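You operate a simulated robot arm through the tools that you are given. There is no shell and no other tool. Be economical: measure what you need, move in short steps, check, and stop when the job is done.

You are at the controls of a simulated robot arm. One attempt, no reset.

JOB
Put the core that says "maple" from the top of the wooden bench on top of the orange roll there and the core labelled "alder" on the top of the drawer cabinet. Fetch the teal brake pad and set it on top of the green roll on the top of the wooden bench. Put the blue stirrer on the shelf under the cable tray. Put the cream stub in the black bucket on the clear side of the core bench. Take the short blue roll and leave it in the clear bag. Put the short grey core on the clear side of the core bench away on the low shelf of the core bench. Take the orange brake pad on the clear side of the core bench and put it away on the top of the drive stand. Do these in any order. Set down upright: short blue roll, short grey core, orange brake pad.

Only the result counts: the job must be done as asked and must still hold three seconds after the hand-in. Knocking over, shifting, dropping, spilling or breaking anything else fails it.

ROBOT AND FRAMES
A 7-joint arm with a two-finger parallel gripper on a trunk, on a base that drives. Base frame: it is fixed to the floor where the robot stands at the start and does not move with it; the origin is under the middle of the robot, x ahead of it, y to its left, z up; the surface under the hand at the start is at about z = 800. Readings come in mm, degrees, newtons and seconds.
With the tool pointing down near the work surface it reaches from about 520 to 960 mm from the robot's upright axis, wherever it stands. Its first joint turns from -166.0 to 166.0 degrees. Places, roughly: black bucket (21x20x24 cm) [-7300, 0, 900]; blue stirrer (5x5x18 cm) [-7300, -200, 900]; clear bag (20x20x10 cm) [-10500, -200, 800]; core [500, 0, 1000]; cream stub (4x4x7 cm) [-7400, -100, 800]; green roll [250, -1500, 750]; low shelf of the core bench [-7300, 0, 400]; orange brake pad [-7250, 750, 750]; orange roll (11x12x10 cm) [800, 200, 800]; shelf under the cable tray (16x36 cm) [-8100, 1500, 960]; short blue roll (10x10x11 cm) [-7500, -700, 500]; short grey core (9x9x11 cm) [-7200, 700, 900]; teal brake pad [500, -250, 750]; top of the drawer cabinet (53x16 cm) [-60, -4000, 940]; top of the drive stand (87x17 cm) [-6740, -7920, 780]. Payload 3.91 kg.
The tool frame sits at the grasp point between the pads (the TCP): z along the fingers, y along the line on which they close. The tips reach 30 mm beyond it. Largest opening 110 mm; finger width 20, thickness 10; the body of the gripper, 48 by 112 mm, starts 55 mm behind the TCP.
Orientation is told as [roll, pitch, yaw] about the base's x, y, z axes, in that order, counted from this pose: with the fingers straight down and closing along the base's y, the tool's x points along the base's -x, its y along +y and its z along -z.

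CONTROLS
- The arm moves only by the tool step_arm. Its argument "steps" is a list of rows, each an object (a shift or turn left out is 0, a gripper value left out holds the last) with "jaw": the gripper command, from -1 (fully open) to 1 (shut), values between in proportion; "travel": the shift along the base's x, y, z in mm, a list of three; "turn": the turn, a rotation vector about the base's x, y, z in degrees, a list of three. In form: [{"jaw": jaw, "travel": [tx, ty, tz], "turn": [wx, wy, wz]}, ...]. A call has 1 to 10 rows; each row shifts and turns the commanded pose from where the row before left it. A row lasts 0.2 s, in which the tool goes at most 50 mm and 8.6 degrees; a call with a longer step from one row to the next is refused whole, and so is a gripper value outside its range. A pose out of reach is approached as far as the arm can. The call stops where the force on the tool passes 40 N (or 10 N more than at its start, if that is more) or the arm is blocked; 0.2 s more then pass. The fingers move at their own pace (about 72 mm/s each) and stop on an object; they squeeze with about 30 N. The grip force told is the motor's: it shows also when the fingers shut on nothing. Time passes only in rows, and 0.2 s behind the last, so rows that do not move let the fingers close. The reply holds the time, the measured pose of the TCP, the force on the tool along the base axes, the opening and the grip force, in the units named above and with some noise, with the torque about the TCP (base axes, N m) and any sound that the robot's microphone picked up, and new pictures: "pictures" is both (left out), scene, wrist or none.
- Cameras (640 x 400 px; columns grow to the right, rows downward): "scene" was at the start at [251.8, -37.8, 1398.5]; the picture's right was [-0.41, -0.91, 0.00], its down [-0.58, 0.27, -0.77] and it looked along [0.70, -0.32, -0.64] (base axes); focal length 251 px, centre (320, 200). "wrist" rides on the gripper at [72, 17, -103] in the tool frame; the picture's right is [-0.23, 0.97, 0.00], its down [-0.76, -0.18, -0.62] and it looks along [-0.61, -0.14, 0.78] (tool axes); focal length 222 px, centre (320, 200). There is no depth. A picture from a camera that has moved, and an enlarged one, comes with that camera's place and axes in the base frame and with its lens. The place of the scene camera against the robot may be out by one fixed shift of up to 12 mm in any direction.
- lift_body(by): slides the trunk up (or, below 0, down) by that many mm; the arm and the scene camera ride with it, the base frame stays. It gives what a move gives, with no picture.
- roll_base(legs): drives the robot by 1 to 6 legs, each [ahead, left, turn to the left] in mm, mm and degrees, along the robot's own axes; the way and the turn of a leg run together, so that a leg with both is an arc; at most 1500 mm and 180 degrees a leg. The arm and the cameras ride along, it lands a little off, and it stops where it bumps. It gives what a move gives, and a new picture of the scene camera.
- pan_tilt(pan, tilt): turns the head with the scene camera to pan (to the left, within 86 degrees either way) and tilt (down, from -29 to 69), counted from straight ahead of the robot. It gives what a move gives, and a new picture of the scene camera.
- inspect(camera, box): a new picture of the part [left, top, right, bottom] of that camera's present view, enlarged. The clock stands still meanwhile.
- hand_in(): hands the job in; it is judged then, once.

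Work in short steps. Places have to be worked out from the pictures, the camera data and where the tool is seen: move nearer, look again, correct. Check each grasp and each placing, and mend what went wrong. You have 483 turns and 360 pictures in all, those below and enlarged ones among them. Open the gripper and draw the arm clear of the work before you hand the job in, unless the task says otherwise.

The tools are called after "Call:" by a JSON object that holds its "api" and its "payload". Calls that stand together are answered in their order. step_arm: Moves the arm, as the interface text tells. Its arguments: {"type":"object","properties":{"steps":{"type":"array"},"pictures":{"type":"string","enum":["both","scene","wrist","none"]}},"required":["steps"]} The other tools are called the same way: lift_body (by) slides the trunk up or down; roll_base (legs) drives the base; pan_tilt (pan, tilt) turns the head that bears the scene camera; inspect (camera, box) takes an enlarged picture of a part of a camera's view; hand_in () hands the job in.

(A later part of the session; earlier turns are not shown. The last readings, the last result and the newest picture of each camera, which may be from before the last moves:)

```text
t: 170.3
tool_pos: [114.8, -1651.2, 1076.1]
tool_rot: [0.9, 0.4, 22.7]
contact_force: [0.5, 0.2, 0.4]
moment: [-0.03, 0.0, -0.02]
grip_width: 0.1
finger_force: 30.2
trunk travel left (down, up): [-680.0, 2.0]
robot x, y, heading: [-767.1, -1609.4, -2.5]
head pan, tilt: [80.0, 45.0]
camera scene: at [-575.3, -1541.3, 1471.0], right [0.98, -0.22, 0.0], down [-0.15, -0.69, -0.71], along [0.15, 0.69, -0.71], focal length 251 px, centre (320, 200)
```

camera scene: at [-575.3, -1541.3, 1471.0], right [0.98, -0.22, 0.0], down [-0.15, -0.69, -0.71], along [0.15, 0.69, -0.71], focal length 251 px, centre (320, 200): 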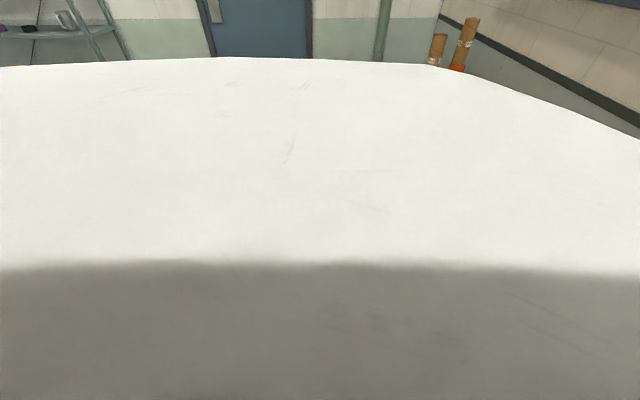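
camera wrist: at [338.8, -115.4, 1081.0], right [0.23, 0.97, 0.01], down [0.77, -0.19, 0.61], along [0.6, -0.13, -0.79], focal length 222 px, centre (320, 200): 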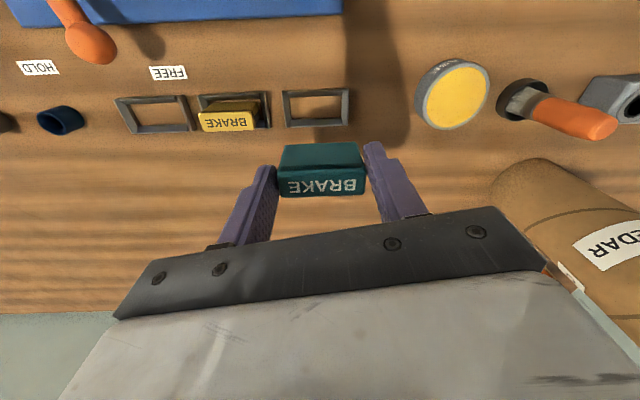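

I drive back along the bench, a bit further off, to search the floor and bench edge.

Call:
{"api": "roll_base", "payload": {"legs": [[-400, 0, 2.5], [0, 900, 0]]}}

Call:
{"api": "pan_tilt", "payload": {"pan": 20, "tilt": 40}}

```text
t: 179.7
tool_pos: [-298.8, -711.2, 1074.8]
tool_rot: [0.9, 0.4, 25.8]
contact_force: [-0.4, -0.2, 0.7]
moment: [-0.05, -0.01, 0.01]
grip_width: 0.2
finger_force: 29.9
trunk travel left (down, up): [-680.0, 2.0]
robot x, y, heading: [-1184.3, -717.1, 0.5]
head pan, tilt: [80.0, 45.0]
camera scene: at [-993.6, -638.0, 1470.9], right [0.99, -0.16, 0.0], down [-0.12, -0.7, -0.71], along [0.12, 0.7, -0.71], focal length 251 px, centre (320, 200)
```

scene: 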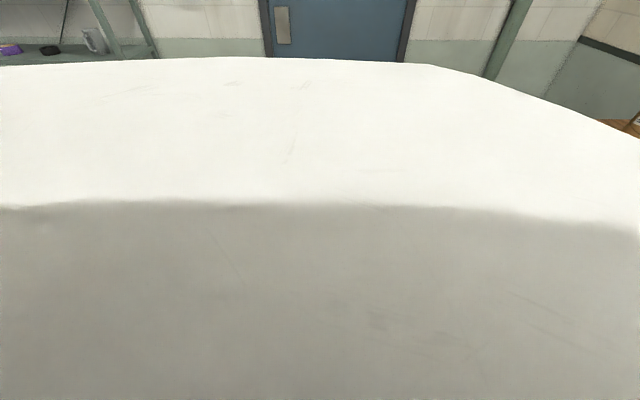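

```text
t: 181.0
tool_pos: [-298.9, -711.5, 1075.3]
tool_rot: [0.9, 0.4, 25.7]
contact_force: [0.4, 0.0, 0.1]
moment: [0.02, 0.0, -0.01]
grip_width: 0.0
finger_force: 30.4
trunk travel left (down, up): [-680.0, 2.0]
robot x, y, heading: [-1182.3, -719.2, 0.6]
head pan, tilt: [20.0, 40.0]
camera scene: at [-927.4, -688.4, 1478.2], right [0.35, -0.94, 0.0], down [-0.6, -0.23, -0.77], along [0.72, 0.27, -0.64], focal length 251 px, centre (320, 200)
```

scene: 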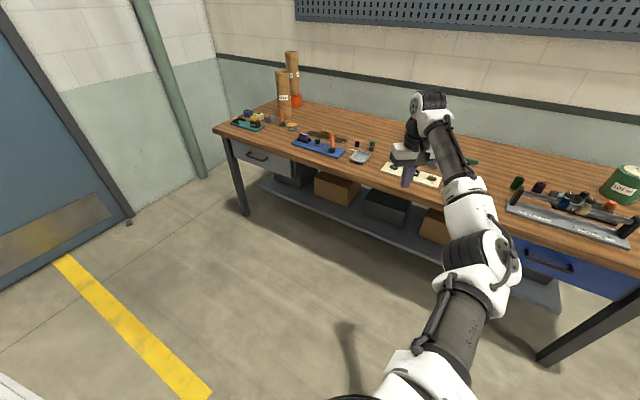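

Call:
{"api": "inspect", "payload": {"camera": "scene", "box": [210, 80, 410, 205]}}

Call:
{"api": "inspect", "payload": {"camera": "scene", "box": [90, 180, 410, 380]}}

```text
3.20 times, centred on (310, 142) of scene
camera zoom: at [-927.4, -688.4, 1478.2], right [0.35, -0.94, 0.0], down [-0.6, -0.23, -0.77], along [0.72, 0.27, -0.64], focal length 803 px, centre (352, 384)
```

zoom: 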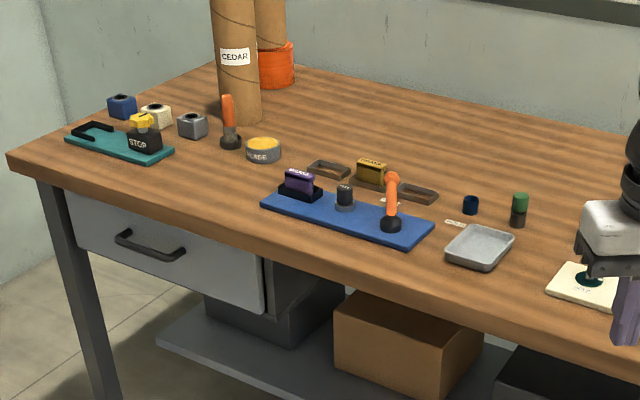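

```text
2.00 times, centred on (250, 280) of scene
camera zoom: at [-927.4, -688.4, 1478.2], right [0.35, -0.94, 0.0], down [-0.6, -0.23, -0.77], along [0.72, 0.27, -0.64], focal length 502 px, centre (460, 40)
```

zoom: 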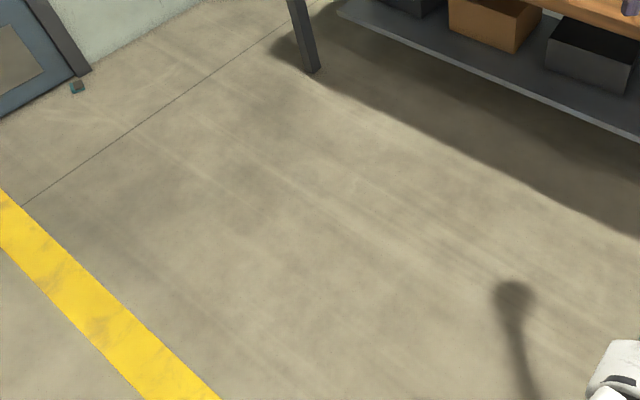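

The teal thing by the door frame at about (-115,1290) on the floor looks like the pad (flung by the quick turn). I enlarge it to be sure.

Call:
{"api": "inspect", "payload": {"camera": "scene", "box": [110, 205, 158, 235]}}

Call:
{"api": "step_arm", "payload": {"steps": [{"jaw": -1, "travel": [-45, 0, 15]}, {"travel": [-45, 0, 15]}, {"travel": [-45, 0, 15]}, {"travel": [-45, 0, 15]}, {"travel": [-45, 0, 10]}, {}], "pictures": "none"}}

```text
13.33 times, centred on (134, 220) of scene
camera zoom: at [-927.4, -688.4, 1478.2], right [0.35, -0.94, 0.0], down [-0.6, -0.23, -0.77], along [0.72, 0.27, -0.64], focal length 3347 px, centre (2800, -67)
```

zoom: 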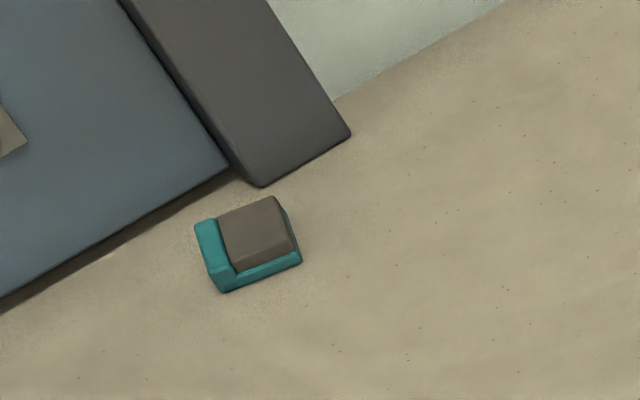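

```text
t: 182.4
tool_pos: [-527.9, -708.9, 1149.9]
tool_rot: [0.9, 0.4, 25.6]
contact_force: [0.3, -0.6, 0.1]
moment: [0.0, 0.0, 0.02]
grip_width: 110.2
finger_force: 0.1
trunk travel left (down, up): [-680.0, 2.0]
robot x, y, heading: [-1183.8, -715.6, 0.5]
head pan, tilt: [20.0, 40.0]
```

That is the pad, lying on its plate with the grey block up at ≈(-110,1294,0). I drive around to face it.

Call:
{"api": "roll_base", "payload": {"legs": [[0, 1300, 0], [850, 0, 0], [0, 0, 75]]}}

Call:
{"api": "pan_tilt", "payload": {"pan": 0, "tilt": 55}}

```text
t: 200.4
tool_pos: [-150.7, 1222.6, 1149.5]
tool_rot: [0.9, 0.3, 100.2]
contact_force: [-0.1, -0.2, 0.4]
moment: [0.02, -0.05, -0.02]
grip_width: 109.9
finger_force: 0.1
trunk travel left (down, up): [-680.0, 2.0]
robot x, y, heading: [-316.8, 594.2, 74.8]
head pan, tilt: [20.0, 40.0]
camera scene: at [-276.5, 837.3, 1478.2], right [1.0, 0.09, 0.0], down [0.06, -0.64, -0.77], along [-0.07, 0.76, -0.64], focal length 251 px, centre (320, 200)
```

scene: 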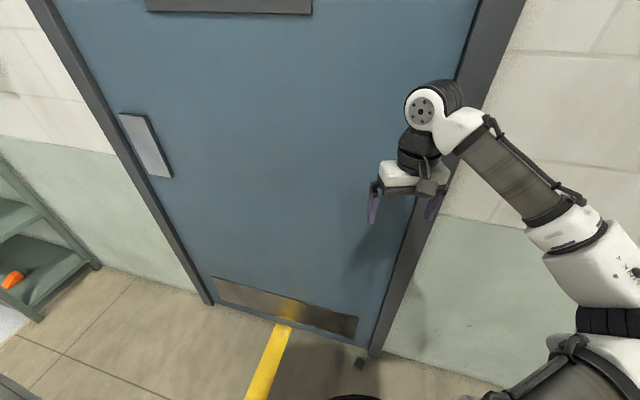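

```text
t: 201.2
tool_pos: [-151.5, 1223.5, 1149.4]
tool_rot: [0.8, 0.4, 100.3]
contact_force: [0.0, 0.0, 0.3]
moment: [0.02, 0.04, 0.04]
grip_width: 109.8
finger_force: 0.0
trunk travel left (down, up): [-680.0, 2.0]
robot x, y, heading: [-317.7, 590.1, 75.1]
head pan, tilt: [0.0, 55.0]
camera scene: at [-250.4, 822.3, 1457.6], right [0.97, -0.26, 0.0], down [-0.21, -0.79, -0.57], along [0.15, 0.55, -0.82], focal length 251 px, centre (320, 200)
```

scene: 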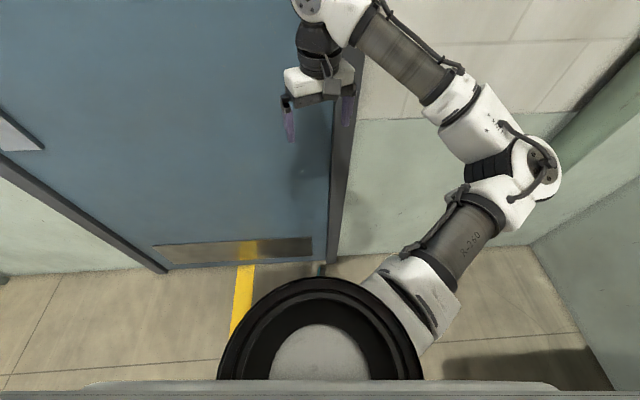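

Lower the trunk so the arm can reach the floor, then look with the wrist camera.

Call:
{"api": "lift_body", "payload": {"by": -600}}

Call:
{"api": "step_arm", "payload": {"steps": [{"travel": [0, -20, -50]}, {"travel": [0, 0, -50]}, {"travel": [0, 0, -50]}, {}], "pictures": "both"}}

```text
refused: -600 is not a number from -400 to 400
```

```text
refused: row 1 steps farther than a row can; nothing moved
```

Call:
{"api": "lift_body", "payload": {"by": -400}}

Call:
{"api": "lift_body", "payload": {"by": -240}}

Call:
{"api": "step_arm", "payload": {"steps": [{"travel": [0, -10, -40]}, {"travel": [0, 0, -50]}, {"travel": [0, 0, -50]}, {}], "pictures": "both"}}

```text
t: 205.1
tool_pos: [-150.0, 1223.9, 748.8]
tool_rot: [1.0, 0.3, 100.3]
contact_force: [-0.3, 0.3, -1.0]
moment: [0.0, -0.03, 0.03]
grip_width: 110.2
finger_force: 0.1
trunk travel left (down, up): [-280.0, 402.0]
robot x, y, heading: [-317.7, 592.4, 74.9]
head pan, tilt: [0.0, 55.0]
```

```text
t: 207.8
tool_pos: [-152.8, 1222.4, 542.3]
tool_rot: [0.6, 0.0, 100.5]
contact_force: [0.4, 1.1, -0.9]
moment: [0.01, 0.0, -0.01]
grip_width: 109.9
finger_force: 0.0
trunk travel left (down, up): [-66.0, 616.0]
robot x, y, heading: [-315.0, 590.1, 75.1]
head pan, tilt: [0.0, 55.0]
stopped: the arm was blocked; the commanded pose is now the measured one
```

```text
t: 208.9
tool_pos: [-143.6, 1219.9, 450.7]
tool_rot: [-6.9, -1.7, 101.8]
contact_force: [0.3, -0.8, -0.3]
moment: [0.02, 0.0, -0.02]
grip_width: 109.9
finger_force: 0.0
trunk travel left (down, up): [-66.0, 616.0]
robot x, y, heading: [-315.4, 590.2, 75.0]
head pan, tilt: [0.0, 55.0]
stopped in row 4: the arm was blocked; the commanded pose is now the measured one
camera scene: at [-257.4, 814.0, 860.1], right [0.97, -0.26, 0.01], down [-0.2, -0.78, -0.59], along [0.16, 0.57, -0.81], focal length 251 px, centre (320, 200)
camera wrist: at [-158.4, 1140.2, 549.5], right [-0.99, 0.03, -0.11], down [-0.05, 0.75, 0.66], along [0.1, 0.66, -0.74], focal length 222 px, centre (320, 200)
```

scene: 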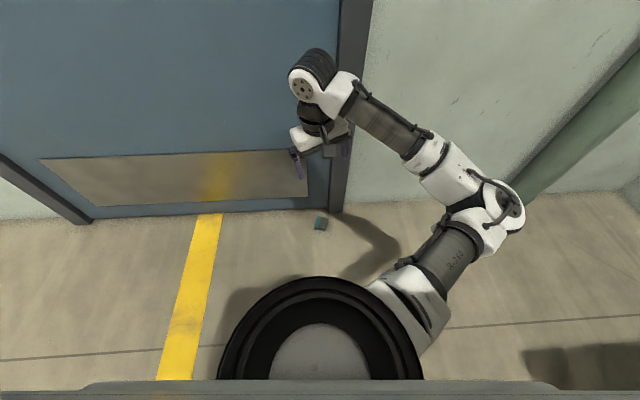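
wrist: 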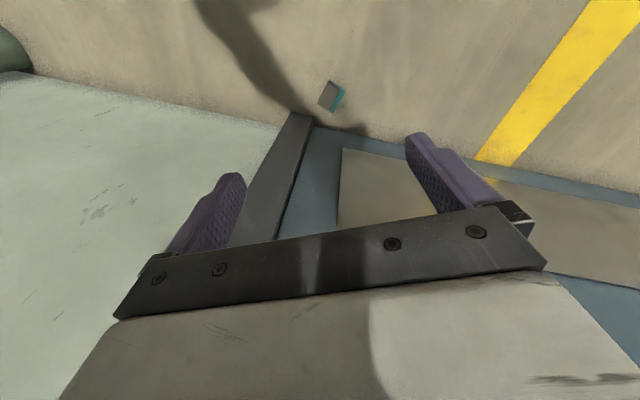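

The arm folds too close to the base when the trunk is fully down. I raise the trunk 220, back off 120 mm and reach out with a straighter arm instead.

Call:
{"api": "lift_body", "payload": {"by": 220}}

Call:
{"api": "roll_base", "payload": {"legs": [[-130, 0, 0]]}}

Call:
{"api": "step_arm", "payload": {"steps": [{"travel": [10, 30, 0], "turn": [-1.7, 6.5, 0]}, {"travel": [10, 30, -20]}, {"travel": [10, 30, -20]}, {}], "pictures": "scene"}}

```text
t: 211.3
tool_pos: [-142.9, 1220.5, 642.1]
tool_rot: [-4.9, -0.7, 101.6]
contact_force: [-0.8, 0.2, 0.0]
moment: [-0.01, -0.01, 0.01]
grip_width: 109.8
finger_force: 0.1
trunk travel left (down, up): [-286.0, 396.0]
robot x, y, heading: [-316.8, 592.7, 75.0]
head pan, tilt: [0.0, 55.0]
```

```text
t: 212.6
tool_pos: [-176.6, 1097.5, 642.5]
tool_rot: [-4.8, -0.7, 101.4]
contact_force: [0.6, 0.0, -1.1]
moment: [-0.01, 0.03, 0.05]
grip_width: 110.3
finger_force: 0.1
trunk travel left (down, up): [-286.0, 396.0]
robot x, y, heading: [-354.3, 473.6, 74.7]
head pan, tilt: [0.0, 55.0]
camera scene: at [-283.2, 699.5, 1064.0], right [0.97, -0.26, 0.0], down [-0.21, -0.79, -0.57], along [0.15, 0.55, -0.82], focal length 251 px, centre (320, 200)
```

scene: 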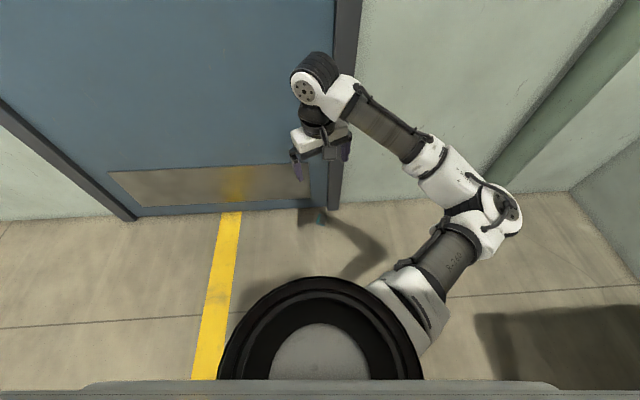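

```text
t: 213.6
tool_pos: [-146.7, 1187.2, 601.9]
tool_rot: [2.0, -0.3, 101.5]
contact_force: [-0.4, -0.6, 0.1]
moment: [-0.02, 0.0, -0.02]
grip_width: 109.9
finger_force: 0.0
trunk travel left (down, up): [-286.0, 396.0]
robot x, y, heading: [-353.1, 466.7, 75.1]
head pan, tilt: [0.0, 55.0]
camera scene: at [-283.2, 699.5, 1064.0], right [0.97, -0.26, 0.0], down [-0.21, -0.79, -0.57], along [0.15, 0.55, -0.82], focal length 251 px, centre (320, 200)
```

scene: 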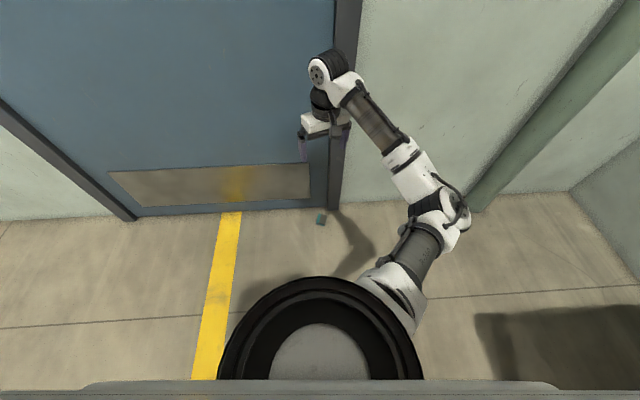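

Works well. Move toward the pad, tilting the tool 16° so the wrist stays back from the wall.

Call:
{"api": "step_arm", "payload": {"steps": [{"travel": [7, 10, -45], "turn": [8, 0, 0]}, {"travel": [7, 10, -45], "turn": [8, 0, 0]}, {"travel": [7, 10, -45]}, {"travel": [7, 10, -45]}, {"travel": [7, 10, -45]}, {"travel": [0, 10, -45]}, {"travel": [0, 0, -45]}, {}]}}

```text
t: 215.3
tool_pos: [-106.4, 1249.3, 291.9]
tool_rot: [-1.9, -16.3, 102.1]
contact_force: [-0.3, 0.5, -0.4]
moment: [-0.01, -0.01, -0.01]
grip_width: 110.0
finger_force: 0.1
trunk travel left (down, up): [-286.0, 396.0]
robot x, y, heading: [-347.6, 465.4, 75.1]
head pan, tilt: [0.0, 55.0]
camera scene: at [-282.2, 699.2, 1065.0], right [0.97, -0.26, 0.0], down [-0.21, -0.79, -0.57], along [0.15, 0.55, -0.82], focal length 251 px, centre (320, 200)
camera wrist: at [-107.1, 1149.5, 370.4], right [-1.0, 0.02, 0.03], down [0.04, 0.57, 0.82], along [0.0, 0.82, -0.57], focal length 222 px, centre (320, 200)
```

scene: 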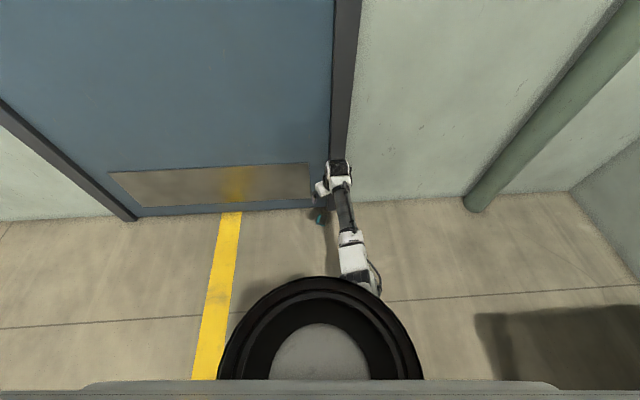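
wrist: 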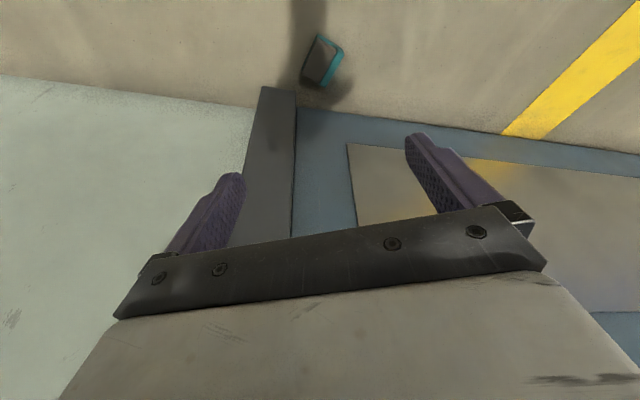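

Call:
{"api": "step_arm", "payload": {"steps": [{"travel": [-5, 0, -45]}, {"travel": [-5, 0, -45]}, {"travel": [0, 0, -45]}, {}], "pictures": "wrist"}}

Call:
{"api": "inspect", "payload": {"camera": "wrist", "box": [260, 20, 400, 120]}}

```text
t: 216.3
tool_pos: [-123.1, 1247.6, 151.2]
tool_rot: [-1.3, -16.0, 101.9]
contact_force: [-0.3, -0.2, 0.2]
moment: [-0.01, 0.02, 0.0]
grip_width: 109.9
finger_force: 0.1
trunk travel left (down, up): [-286.0, 396.0]
robot x, y, heading: [-352.0, 467.1, 75.1]
head pan, tilt: [0.0, 55.0]
camera wrist: at [-121.2, 1147.8, 229.3], right [-1.0, 0.02, 0.04], down [0.04, 0.58, 0.81], along [-0.01, 0.81, -0.58], focal length 222 px, centre (320, 200)
```

wrist: 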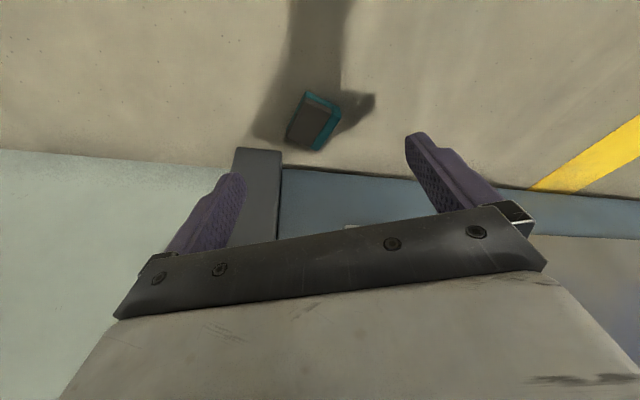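

```text
4.00 times, centred on (330, 70) of wrist
camera zoom: at [-121.2, 1147.8, 229.3], right [-1.0, 0.02, 0.04], down [0.04, 0.58, 0.81], along [-0.01, 0.81, -0.58], focal length 888 px, centre (280, 720)
```

zoom: 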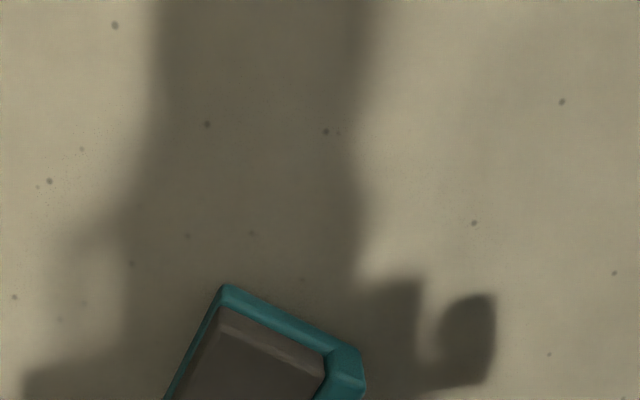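

Call:
{"api": "inspect", "payload": {"camera": "wrist", "box": [260, 70, 372, 170]}}

```text
4.00 times, centred on (316, 120) of wrist
camera zoom: at [-121.2, 1147.8, 229.3], right [-1.0, 0.02, 0.04], down [0.04, 0.58, 0.81], along [-0.01, 0.81, -0.58], focal length 888 px, centre (336, 520)
```

zoom: 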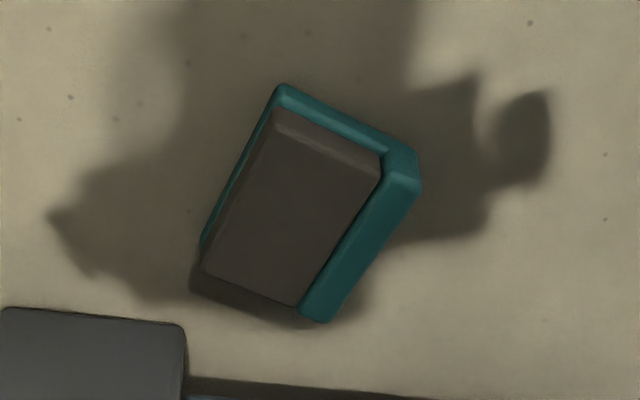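

Pad corners give centre ≈(-119,1296), with its shorter dimension (~45 mm) along (-0.82,0.57). I rotate the tool yaw to ≈55°.

Call:
{"api": "step_arm", "payload": {"steps": [{"turn": [0, 0, -8]}, {"turn": [0, 0, -8]}, {"turn": [0, 0, -8]}, {"turn": [0, 0, -8]}, {"turn": [0, 0, -8]}, {"turn": [0, 0, -7]}, {"turn": [3.3, -2.3, 0], "travel": [-10, 10, 0]}, {}]}}

```text
t: 218.2
tool_pos: [-127.2, 1270.3, 162.6]
tool_rot: [-0.9, -21.1, 54.7]
contact_force: [0.0, -0.1, -0.2]
moment: [0.0, 0.0, -0.01]
grip_width: 110.0
finger_force: 0.0
trunk travel left (down, up): [-286.0, 396.0]
robot x, y, heading: [-351.0, 466.1, 75.2]
head pan, tilt: [0.0, 55.0]
camera scene: at [-281.3, 699.2, 1064.2], right [0.97, -0.26, 0.0], down [-0.21, -0.79, -0.57], along [0.15, 0.55, -0.82], focal length 251 px, centre (320, 200)
camera wrist: at [-202.9, 1194.4, 233.1], right [-0.67, 0.74, 0.07], down [0.42, 0.3, 0.86], along [0.61, 0.6, -0.51], focal length 222 px, centre (320, 200)
```

scene: 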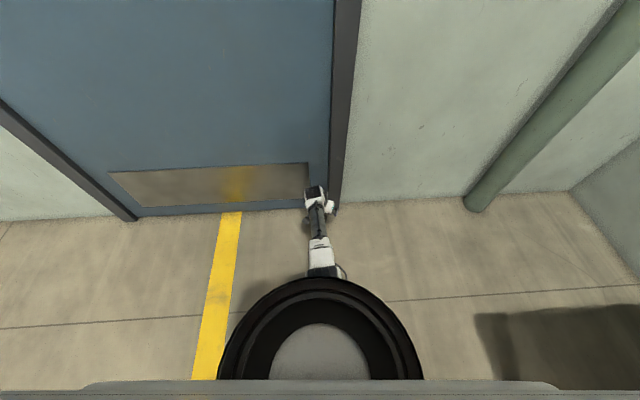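
wrist: 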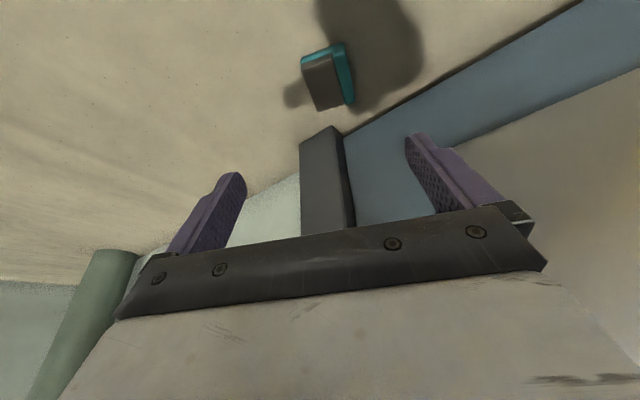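

Nearly aligned. Move to above (-121,1294) and down to z≈90, then check.

Call:
{"api": "step_arm", "payload": {"steps": [{"travel": [2, 8, -25]}, {"travel": [2, 8, -25]}, {"travel": [2, 6, -22]}, {}], "pictures": "wrist"}}

```text
t: 219.2
tool_pos: [-127.0, 1276.5, 92.0]
tool_rot: [-1.2, -20.1, 54.9]
contact_force: [0.4, 1.3, -0.1]
moment: [-0.04, -0.01, 0.04]
grip_width: 110.1
finger_force: 0.1
out of reach, approached as far as the arm can: row 3
trunk travel left (down, up): [-286.0, 396.0]
robot x, y, heading: [-350.2, 472.4, 75.0]
head pan, tilt: [0.0, 55.0]
camera wrist: at [-203.3, 1202.4, 163.8], right [-0.67, 0.74, 0.06], down [0.42, 0.31, 0.85], along [0.61, 0.59, -0.52], focal length 222 px, centre (320, 200)
```

wrist: 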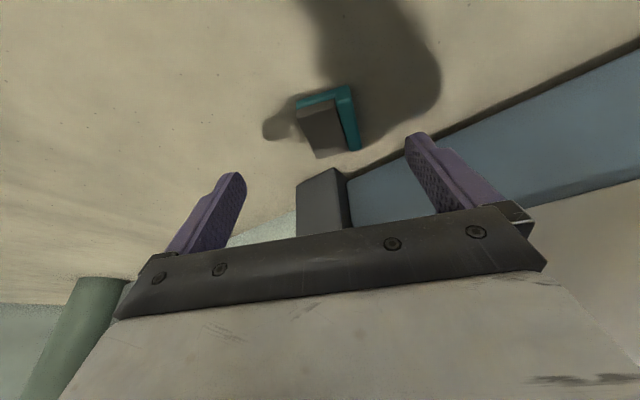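

Reach limit. I raise the tool 60 relative and lower the trunk 60... then continue.

Call:
{"api": "step_arm", "payload": {"steps": [{"travel": [0, -5, 35]}, {"travel": [0, -5, 35]}, {}], "pictures": "none"}}

Call:
{"api": "lift_body", "payload": {"by": -70}}

Call:
{"api": "step_arm", "payload": {"steps": [{"travel": [5, 14, -5]}, {"travel": [5, 14, 0]}, {}], "pictures": "wrist"}}

```text
t: 219.9
tool_pos: [-126.5, 1267.3, 164.3]
tool_rot: [-1.3, -20.2, 54.8]
contact_force: [-0.1, -0.4, -0.1]
moment: [0.05, 0.02, 0.01]
grip_width: 110.1
finger_force: 0.0
trunk travel left (down, up): [-286.0, 396.0]
robot x, y, heading: [-348.9, 467.3, 74.9]
head pan, tilt: [0.0, 55.0]
```

```text
t: 220.8
tool_pos: [-116.8, 1315.6, 182.9]
tool_rot: [0.3, -24.8, 54.9]
contact_force: [-26.9, -84.5, 86.8]
moment: [2.44, 3.84, 4.5]
grip_width: 97.0
finger_force: 0.1
trunk travel left (down, up): [-246.0, 436.0]
robot x, y, heading: [-354.9, 469.2, 74.8]
head pan, tilt: [0.0, 55.0]
stopped: the force on the tool passed its limit at 63 N (the readings are from after the stop); the commanded pose is now the measured one
```

```text
t: 221.3
tool_pos: [-117.0, 1316.8, 161.4]
tool_rot: [-0.9, -22.2, 55.6]
contact_force: [-6.4, -52.3, 50.9]
moment: [1.17, 2.07, 2.28]
grip_width: 97.2
finger_force: 0.1
trunk travel left (down, up): [-246.0, 436.0]
robot x, y, heading: [-351.5, 468.4, 75.4]
head pan, tilt: [0.0, 55.0]
stopped in row 2: the force on the tool passed its limit at 160 N (the readings are from after the stop); the commanded pose is now the measured one
camera wrist: at [-193.0, 1239.6, 230.1], right [-0.68, 0.73, 0.07], down [0.4, 0.29, 0.87], along [0.61, 0.62, -0.49], focal length 222 px, centre (320, 200)
```

wrist: 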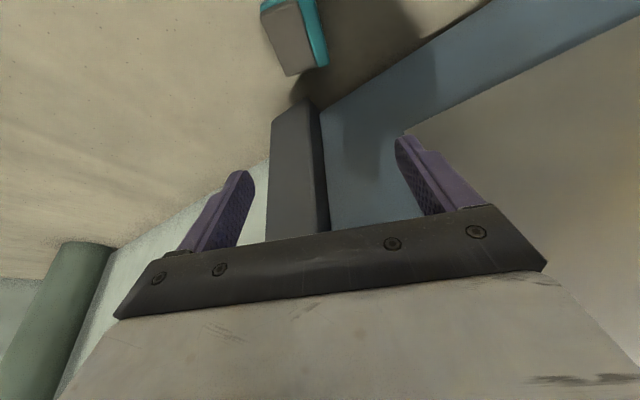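

The finger pressed against the door. I withdraw straight back from the wall.

Call:
{"api": "step_arm", "payload": {"steps": [{"travel": [0, -20, 0]}, {"travel": [0, -30, 0]}, {"travel": [0, -30, 10]}, {}], "pictures": "both"}}

```text
t: 221.9
tool_pos: [-109.7, 1314.6, 205.4]
tool_rot: [-1.2, -23.8, 57.0]
contact_force: [-11.5, -39.4, -29.7]
moment: [-2.53, -0.96, 2.22]
grip_width: 104.6
finger_force: 0.0
trunk travel left (down, up): [-246.0, 436.0]
robot x, y, heading: [-350.5, 466.3, 75.5]
head pan, tilt: [0.0, 55.0]
stopped in row 3: the force on the tool passed its limit at 109 N (the readings are from after the stop); the commanded pose is now the measured one
camera scene: at [-284.5, 701.4, 1023.0], right [0.97, -0.25, 0.0], down [-0.21, -0.8, -0.57], along [0.15, 0.55, -0.82], focal length 251 px, centre (320, 200)
camera wrist: at [-185.3, 1234.2, 269.6], right [-0.7, 0.71, 0.07], down [0.38, 0.28, 0.88], along [0.61, 0.64, -0.47], focal length 222 px, centre (320, 200)
```

scene: 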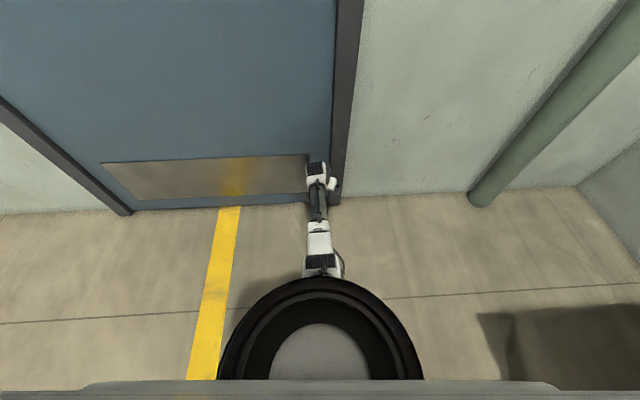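
wrist: 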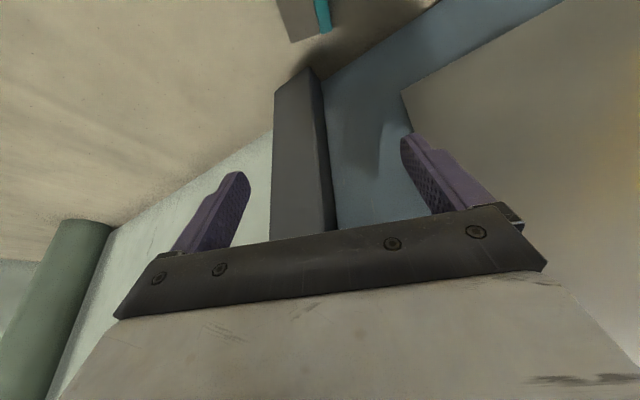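

The arm itself cannot fold back there; I back the base off to free the tool.

Call:
{"api": "roll_base", "payload": {"legs": [[-120, 0, 0]]}}

```text
t: 223.2
tool_pos: [-138.7, 1205.3, 213.3]
tool_rot: [-0.4, -25.3, 56.6]
contact_force: [-0.9, -0.6, 0.0]
moment: [-0.02, 0.0, -0.01]
grip_width: 110.2
finger_force: 0.1
trunk travel left (down, up): [-246.0, 436.0]
robot x, y, heading: [-380.4, 348.9, 75.2]
head pan, tilt: [0.0, 55.0]
camera scene: at [-315.5, 583.5, 1023.2], right [0.97, -0.25, 0.0], down [-0.21, -0.79, -0.57], along [0.15, 0.55, -0.82], focal length 251 px, centre (320, 200)
```

scene: 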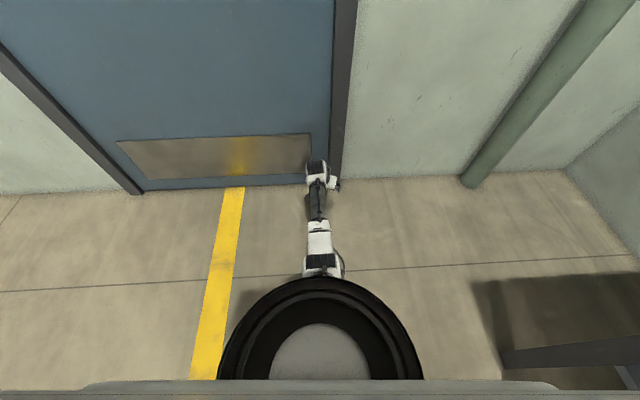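

Freed. Plan: no tilt, yaw 90° (gripper's thin side to the wall), trunk a bit higher. First raise the trunk and straighten the tool here.

Call:
{"api": "lift_body", "payload": {"by": 120}}

Call:
{"api": "step_arm", "payload": {"steps": [{"turn": [-7.0, 4.6, 0], "travel": [0, 0, 20]}, {"turn": [-7.0, 4.6, 0], "travel": [0, 0, 20]}, {"turn": [-6.5, 4.4, 0]}, {"turn": [0, 0, 8]}, {"turn": [0, 0, 8]}, {"turn": [0, 0, 8]}, {"turn": [0, 0, 8]}, {}], "pictures": "scene"}}

```text
t: 224.7
tool_pos: [-138.2, 1204.2, 335.8]
tool_rot: [-0.3, -25.5, 56.6]
contact_force: [0.7, 0.3, 0.7]
moment: [-0.03, 0.0, -0.02]
grip_width: 110.1
finger_force: 0.1
trunk travel left (down, up): [-366.0, 316.0]
robot x, y, heading: [-382.3, 353.6, 75.1]
head pan, tilt: [0.0, 55.0]
```

```text
t: 226.5
tool_pos: [-139.1, 1203.8, 375.2]
tool_rot: [-0.3, -0.8, 88.5]
contact_force: [-0.2, 1.0, 0.8]
moment: [-0.02, -0.04, -0.02]
grip_width: 110.2
finger_force: 0.1
trunk travel left (down, up): [-366.0, 316.0]
robot x, y, heading: [-383.3, 349.8, 75.3]
head pan, tilt: [0.0, 55.0]
camera scene: at [-315.9, 581.4, 1144.0], right [0.97, -0.25, 0.0], down [-0.21, -0.79, -0.57], along [0.15, 0.55, -0.82], focal length 251 px, centre (320, 200)
```

scene: 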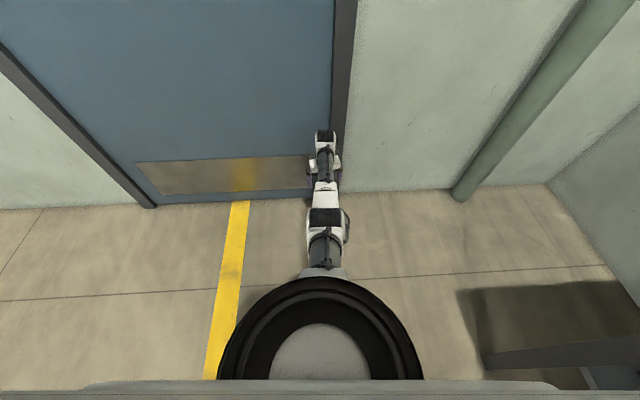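

Straight arm ahead. I test the descent here, clear of the wall and short of the pad.

Call:
{"api": "step_arm", "payload": {"steps": [{"travel": [5, -6, -45]}, {"travel": [5, -6, -45]}, {"travel": [5, -6, -45]}, {"travel": [5, -6, -45]}, {"travel": [0, -6, -45]}, {}], "pictures": "both"}}

```text
t: 227.9
tool_pos: [-136.4, 1120.7, 195.9]
tool_rot: [-0.3, -0.9, 88.4]
contact_force: [0.2, 0.2, 1.1]
moment: [0.02, 0.0, 0.02]
grip_width: 109.9
finger_force: 0.0
out of reach, approached as far as the arm can: row 2, 3, 4, 5
trunk travel left (down, up): [-366.0, 316.0]
robot x, y, heading: [-382.9, 352.4, 75.2]
head pan, tilt: [0.0, 55.0]
camera scene: at [-315.9, 581.4, 1144.0], right [0.97, -0.25, 0.0], down [-0.21, -0.79, -0.57], along [0.15, 0.55, -0.82], focal length 251 px, centre (320, 200)
camera wrist: at [-156.4, 1046.3, 298.6], right [-0.97, 0.25, 0.0], down [0.19, 0.75, 0.64], along [0.16, 0.62, -0.77], focal length 222 px, centre (320, 200)
```

scene: 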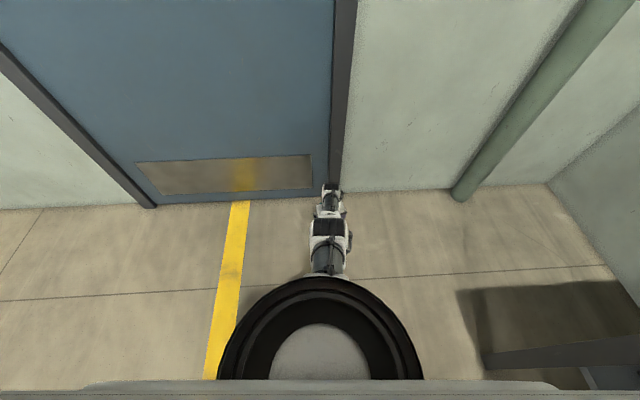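
wrist: 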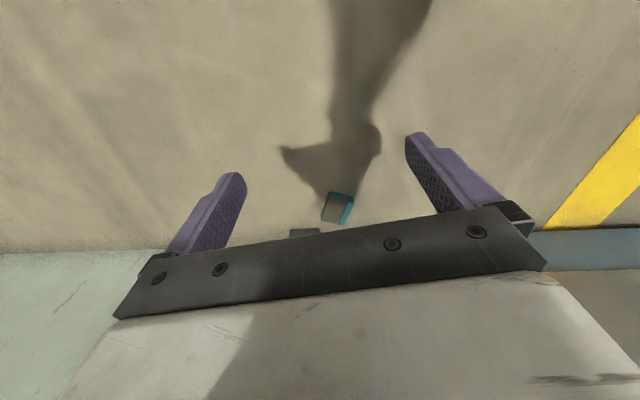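

The limit shows the workspace for floor level is at shorter reach (~690 mm) with a moderately low trunk. I raise the tool, retract, then drive closer.

Call:
{"api": "step_arm", "payload": {"steps": [{"travel": [-5, -10, 45]}, {"travel": [-5, -10, 45]}, {"travel": [-10, -10, 48]}, {"travel": [-10, -10, 48]}, {"travel": [-10, -20, 45]}, {"travel": [-10, -20, 40]}, {"travel": [0, -20, 40]}, {}], "pictures": "none"}}

```text
refused: row 5 steps farther than a row can; nothing moved
```

Call:
{"api": "step_arm", "payload": {"steps": [{"travel": [-5, -10, 45]}, {"travel": [-5, -10, 45]}, {"travel": [-10, -10, 45]}, {"travel": [-10, -10, 45]}, {"travel": [-10, -20, 40]}, {"travel": [-10, -20, 40]}, {"travel": [0, -20, 40]}, {}], "pictures": "none"}}

```text
t: 229.7
tool_pos: [-184.5, 1059.7, 457.7]
tool_rot: [-0.2, -3.3, 88.6]
contact_force: [-0.6, -0.1, -0.1]
moment: [0.01, 0.02, -0.03]
grip_width: 110.0
finger_force: 0.0
out of reach, approached as far as the arm can: row 6, 7
trunk travel left (down, up): [-366.0, 316.0]
robot x, y, heading: [-382.5, 348.7, 75.3]
head pan, tilt: [0.0, 55.0]
```

Call:
{"api": "step_arm", "payload": {"steps": [{"travel": [0, 0, 40]}, {"travel": [0, 0, 40]}, {"travel": [0, -20, 30]}, {"travel": [0, -20, 30]}, {}], "pictures": "scene"}}

```text
t: 230.9
tool_pos: [-182.5, 1018.1, 597.1]
tool_rot: [-0.3, -0.8, 88.5]
contact_force: [0.6, 0.8, -0.2]
moment: [0.0, -0.01, -0.04]
grip_width: 110.1
finger_force: 0.1
out of reach, approached as far as the arm can: row 1
trunk travel left (down, up): [-366.0, 316.0]
robot x, y, heading: [-379.2, 352.0, 75.2]
head pan, tilt: [0.0, 55.0]
camera scene: at [-315.9, 581.3, 1144.0], right [0.97, -0.25, 0.0], down [-0.21, -0.79, -0.57], along [0.15, 0.55, -0.82], focal length 251 px, centre (320, 200)
```

scene: 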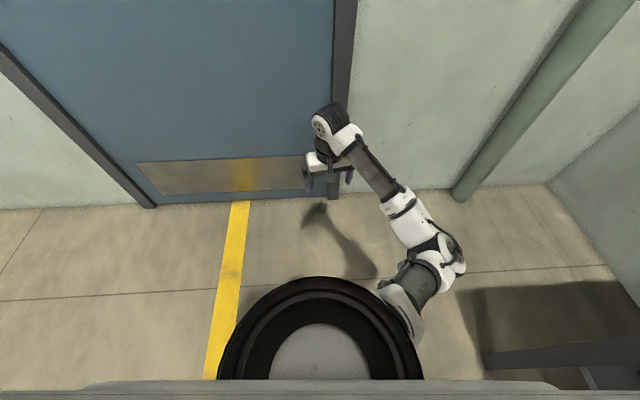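

Good pose (r≈695). Driving forward 265 mm brings the tool just over the pad.

Call:
{"api": "roll_base", "payload": {"legs": [[265, 0, 0]]}}

Call:
{"api": "lift_body", "payload": {"by": -80}}

Call:
{"api": "step_arm", "payload": {"steps": [{}], "pictures": "both"}}

```text
t: 232.8
tool_pos: [-109.3, 1277.3, 598.4]
tool_rot: [-0.2, -0.8, 88.2]
contact_force: [1.1, -0.3, 0.0]
moment: [0.0, -0.02, 0.0]
grip_width: 109.8
finger_force: 0.1
trunk travel left (down, up): [-366.0, 316.0]
robot x, y, heading: [-310.6, 609.8, 75.2]
head pan, tilt: [0.0, 55.0]
camera scene: at [-246.0, 840.2, 1144.0], right [0.97, -0.26, 0.0], down [-0.21, -0.79, -0.57], along [0.15, 0.55, -0.82], focal length 251 px, centre (320, 200)
```

scene: 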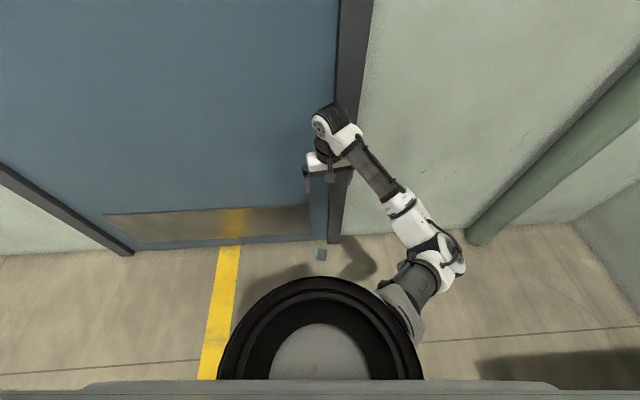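

```text
t: 233.9
tool_pos: [-111.9, 1277.1, 517.8]
tool_rot: [-0.3, -0.9, 88.3]
contact_force: [-0.1, -0.4, 0.3]
moment: [-0.03, 0.01, -0.01]
grip_width: 109.8
finger_force: 0.1
trunk travel left (down, up): [-286.0, 396.0]
robot x, y, heading: [-312.8, 610.5, 74.9]
head pan, tilt: [0.0, 55.0]
```

```text
t: 234.3
tool_pos: [-110.6, 1276.6, 517.3]
tool_rot: [-0.3, -0.8, 88.1]
contact_force: [-0.5, 0.0, -0.6]
moment: [-0.01, 0.03, -0.01]
grip_width: 110.0
finger_force: 0.1
trunk travel left (down, up): [-286.0, 396.0]
robot x, y, heading: [-313.4, 610.3, 75.0]
head pan, tilt: [0.0, 55.0]
camera scene: at [-246.0, 840.2, 1064.0], right [0.97, -0.26, 0.0], down [-0.21, -0.79, -0.57], along [0.15, 0.55, -0.82], focal length 251 px, centre (320, 200)
camera wrist: at [-130.9, 1203.1, 619.8], right [-0.97, 0.26, 0.0], down [0.2, 0.75, 0.64], along [0.16, 0.61, -0.77], focal length 222 px, centre (320, 200)
```

scene: 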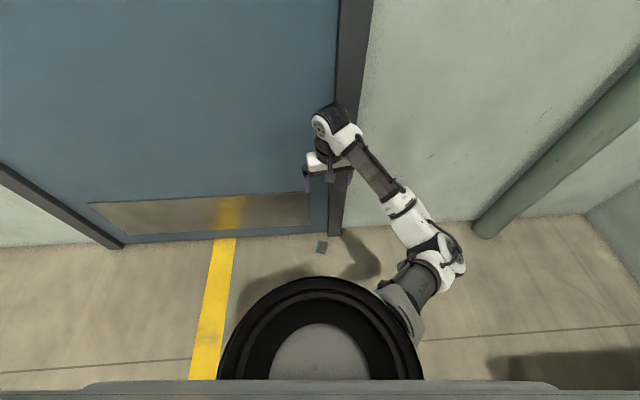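
wrist: 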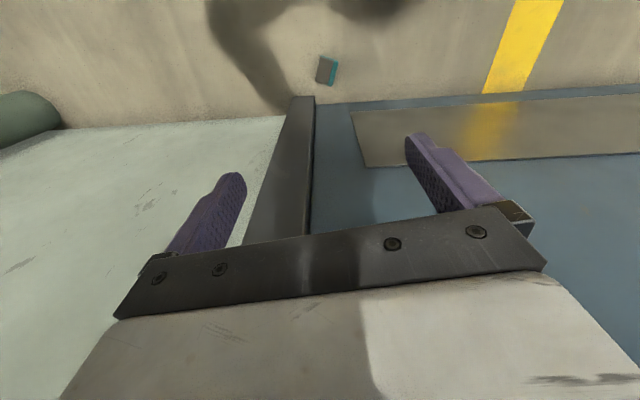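

Works. Now descend over the pad (≈(-122,1296)).

Call:
{"api": "step_arm", "payload": {"steps": [{"travel": [-4, 0, -45]}, {"travel": [-4, 0, -45]}, {"travel": [-3, 0, -45]}, {"travel": [0, 0, -45]}, {"travel": [0, 0, -45]}, {"travel": [0, 0, -45]}, {"travel": [0, 0, -45]}, {}], "pictures": "both"}}

```text
t: 235.6
tool_pos: [-38.7, 1301.3, 353.3]
tool_rot: [-10.6, -4.3, 88.6]
contact_force: [-10.0, -37.7, -3.6]
moment: [2.22, -0.76, 0.2]
grip_width: 110.1
finger_force: 0.0
trunk travel left (down, up): [-286.0, 396.0]
robot x, y, heading: [-311.3, 611.0, 75.1]
head pan, tilt: [0.0, 55.0]
stopped in row 6: the arm was blocked; the commanded pose is now the measured one
camera scene: at [-248.2, 836.9, 1065.9], right [0.97, -0.26, 0.0], down [-0.21, -0.79, -0.58], along [0.15, 0.56, -0.82], focal length 251 px, centre (320, 200)
camera wrist: at [-77.2, 1222.9, 445.8], right [-0.95, 0.26, -0.16], down [0.08, 0.71, 0.7], along [0.3, 0.65, -0.69], focal length 222 px, centre (320, 200)
```

scene: 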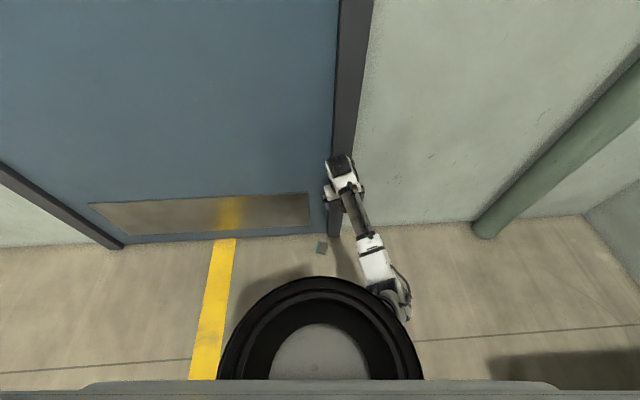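
wrist: 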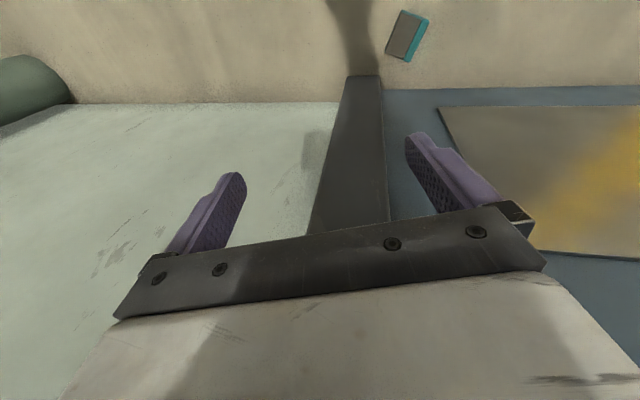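

The elbow fouls the base when reaching this close. I undo: raise the tool, back the base ~115 mm and use the near-straight arm with a tilt, which worked before.

Call:
{"api": "step_arm", "payload": {"steps": [{"travel": [-10, -8, 40]}, {"travel": [-15, -8, 40]}, {"travel": [-15, -5, 40]}, {"travel": [-10, 0, 40]}, {}], "pictures": "none"}}

Call:
{"api": "roll_base", "payload": {"legs": [[-115, 0, 0]]}}

```text
t: 236.8
tool_pos: [-93.6, 1280.0, 509.4]
tool_rot: [-10.2, -4.3, 88.5]
contact_force: [-0.6, -0.8, -0.4]
moment: [0.02, 0.02, -0.01]
grip_width: 110.1
finger_force: 0.0
trunk travel left (down, up): [-286.0, 396.0]
robot x, y, heading: [-313.3, 610.3, 75.2]
head pan, tilt: [0.0, 55.0]
```

```text
t: 238.0
tool_pos: [-120.6, 1168.3, 509.6]
tool_rot: [-10.2, -4.4, 88.5]
contact_force: [-0.1, -0.6, -0.4]
moment: [-0.02, 0.02, 0.01]
grip_width: 109.8
finger_force: 0.0
trunk travel left (down, up): [-286.0, 396.0]
robot x, y, heading: [-339.8, 499.9, 74.9]
head pan, tilt: [0.0, 55.0]
camera scene: at [-275.2, 729.9, 1064.0], right [0.97, -0.26, 0.0], down [-0.21, -0.79, -0.57], along [0.15, 0.55, -0.82], focal length 251 px, centre (320, 200)
```

scene: 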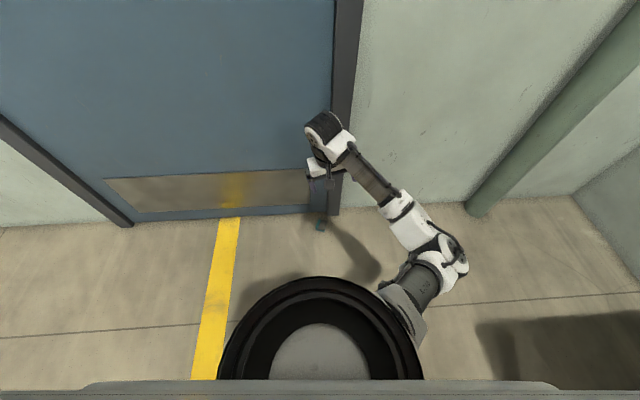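

Call:
{"api": "step_arm", "payload": {"steps": [{"travel": [0, 20, -10], "turn": [0, 5, 0]}, {"travel": [0, 20, -10], "turn": [0, 5, 0]}, {"travel": [0, 20, -30], "turn": [8, 0, 0]}, {"travel": [0, 10, -40], "turn": [8, 0, 0]}, {"travel": [0, 10, -45]}, {"travel": [0, 0, -45]}, {"travel": [0, 0, -45]}, {}], "pictures": "both"}}

```text
t: 239.6
tool_pos: [-58.9, 1291.4, 371.8]
tool_rot: [-8.8, -25.7, 91.2]
contact_force: [-0.3, -0.3, 0.3]
moment: [0.01, 0.01, -0.05]
grip_width: 109.9
finger_force: 0.0
trunk travel left (down, up): [-286.0, 396.0]
robot x, y, heading: [-343.9, 496.9, 75.0]
head pan, tilt: [0.0, 55.0]
stopped in row 8: the arm was blocked; the commanded pose is now the measured one
camera scene: at [-276.9, 727.9, 1063.6], right [0.97, -0.26, 0.0], down [-0.21, -0.79, -0.58], along [0.15, 0.56, -0.82], focal length 251 px, centre (320, 200)
camera wrist: at [-90.9, 1182.1, 430.1], right [-0.97, 0.25, -0.04], down [0.07, 0.41, 0.91], along [0.24, 0.88, -0.41], focal length 222 px, centre (320, 200)
```

scene: 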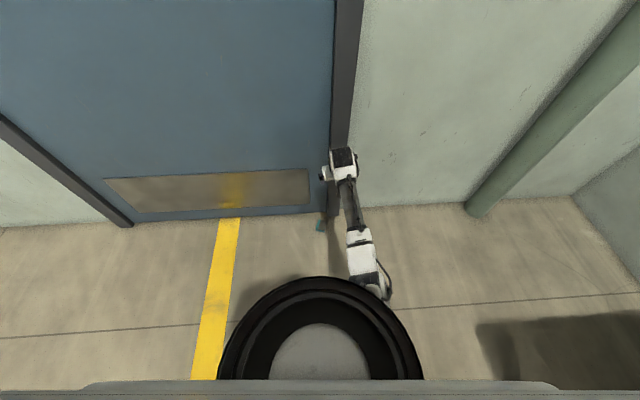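
wrist: 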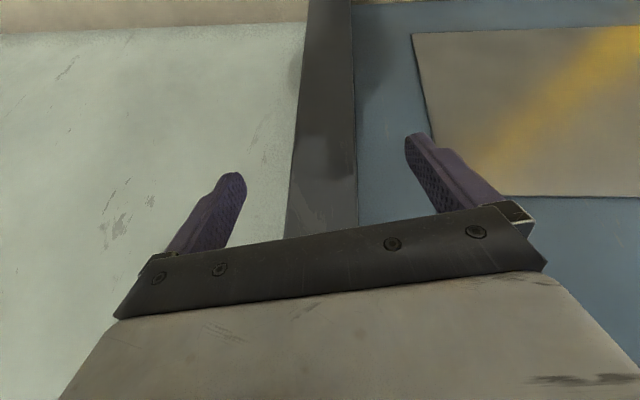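

Same fouling when not extended enough. New approach: back off, extend and descend on open floor along the reach limit, then drive forward so the open fingers slide around the pad.

Call:
{"api": "step_arm", "payload": {"steps": [{"travel": [-5, 0, 40]}, {"travel": [-10, 0, 40]}, {"travel": [-10, 0, 40]}, {"travel": [-10, 0, 30]}, {}], "pictures": "none"}}

Call:
{"api": "roll_base", "payload": {"legs": [[-240, 0, 0]]}}

```text
t: 240.8
tool_pos: [-94.8, 1288.6, 516.1]
tool_rot: [-8.2, -25.1, 90.9]
contact_force: [0.7, 0.0, 0.2]
moment: [-0.02, -0.01, 0.04]
grip_width: 109.9
finger_force: 0.0
trunk travel left (down, up): [-286.0, 396.0]
robot x, y, heading: [-342.6, 498.2, 74.9]
head pan, tilt: [0.0, 55.0]
```

```text
t: 242.6
tool_pos: [-160.1, 1057.9, 515.3]
tool_rot: [-8.2, -25.1, 91.0]
contact_force: [-0.1, 0.6, 0.5]
moment: [0.02, 0.0, 0.03]
grip_width: 109.8
finger_force: 0.0
trunk travel left (down, up): [-286.0, 396.0]
robot x, y, heading: [-401.9, 269.2, 75.2]
head pan, tilt: [0.0, 55.0]
camera scene: at [-337.8, 499.0, 1064.0], right [0.97, -0.26, 0.0], down [-0.21, -0.79, -0.57], along [0.15, 0.55, -0.82], focal length 251 px, centre (320, 200)
```

scene: 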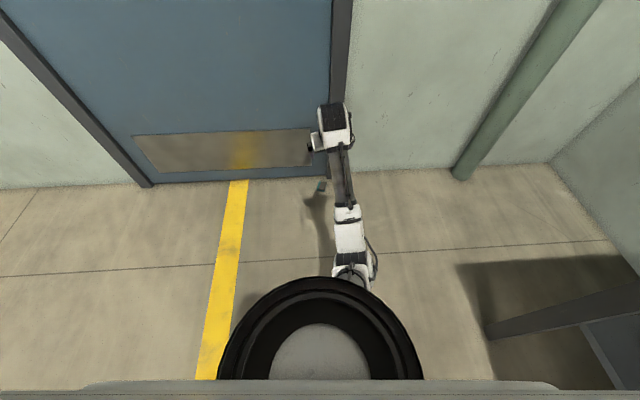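

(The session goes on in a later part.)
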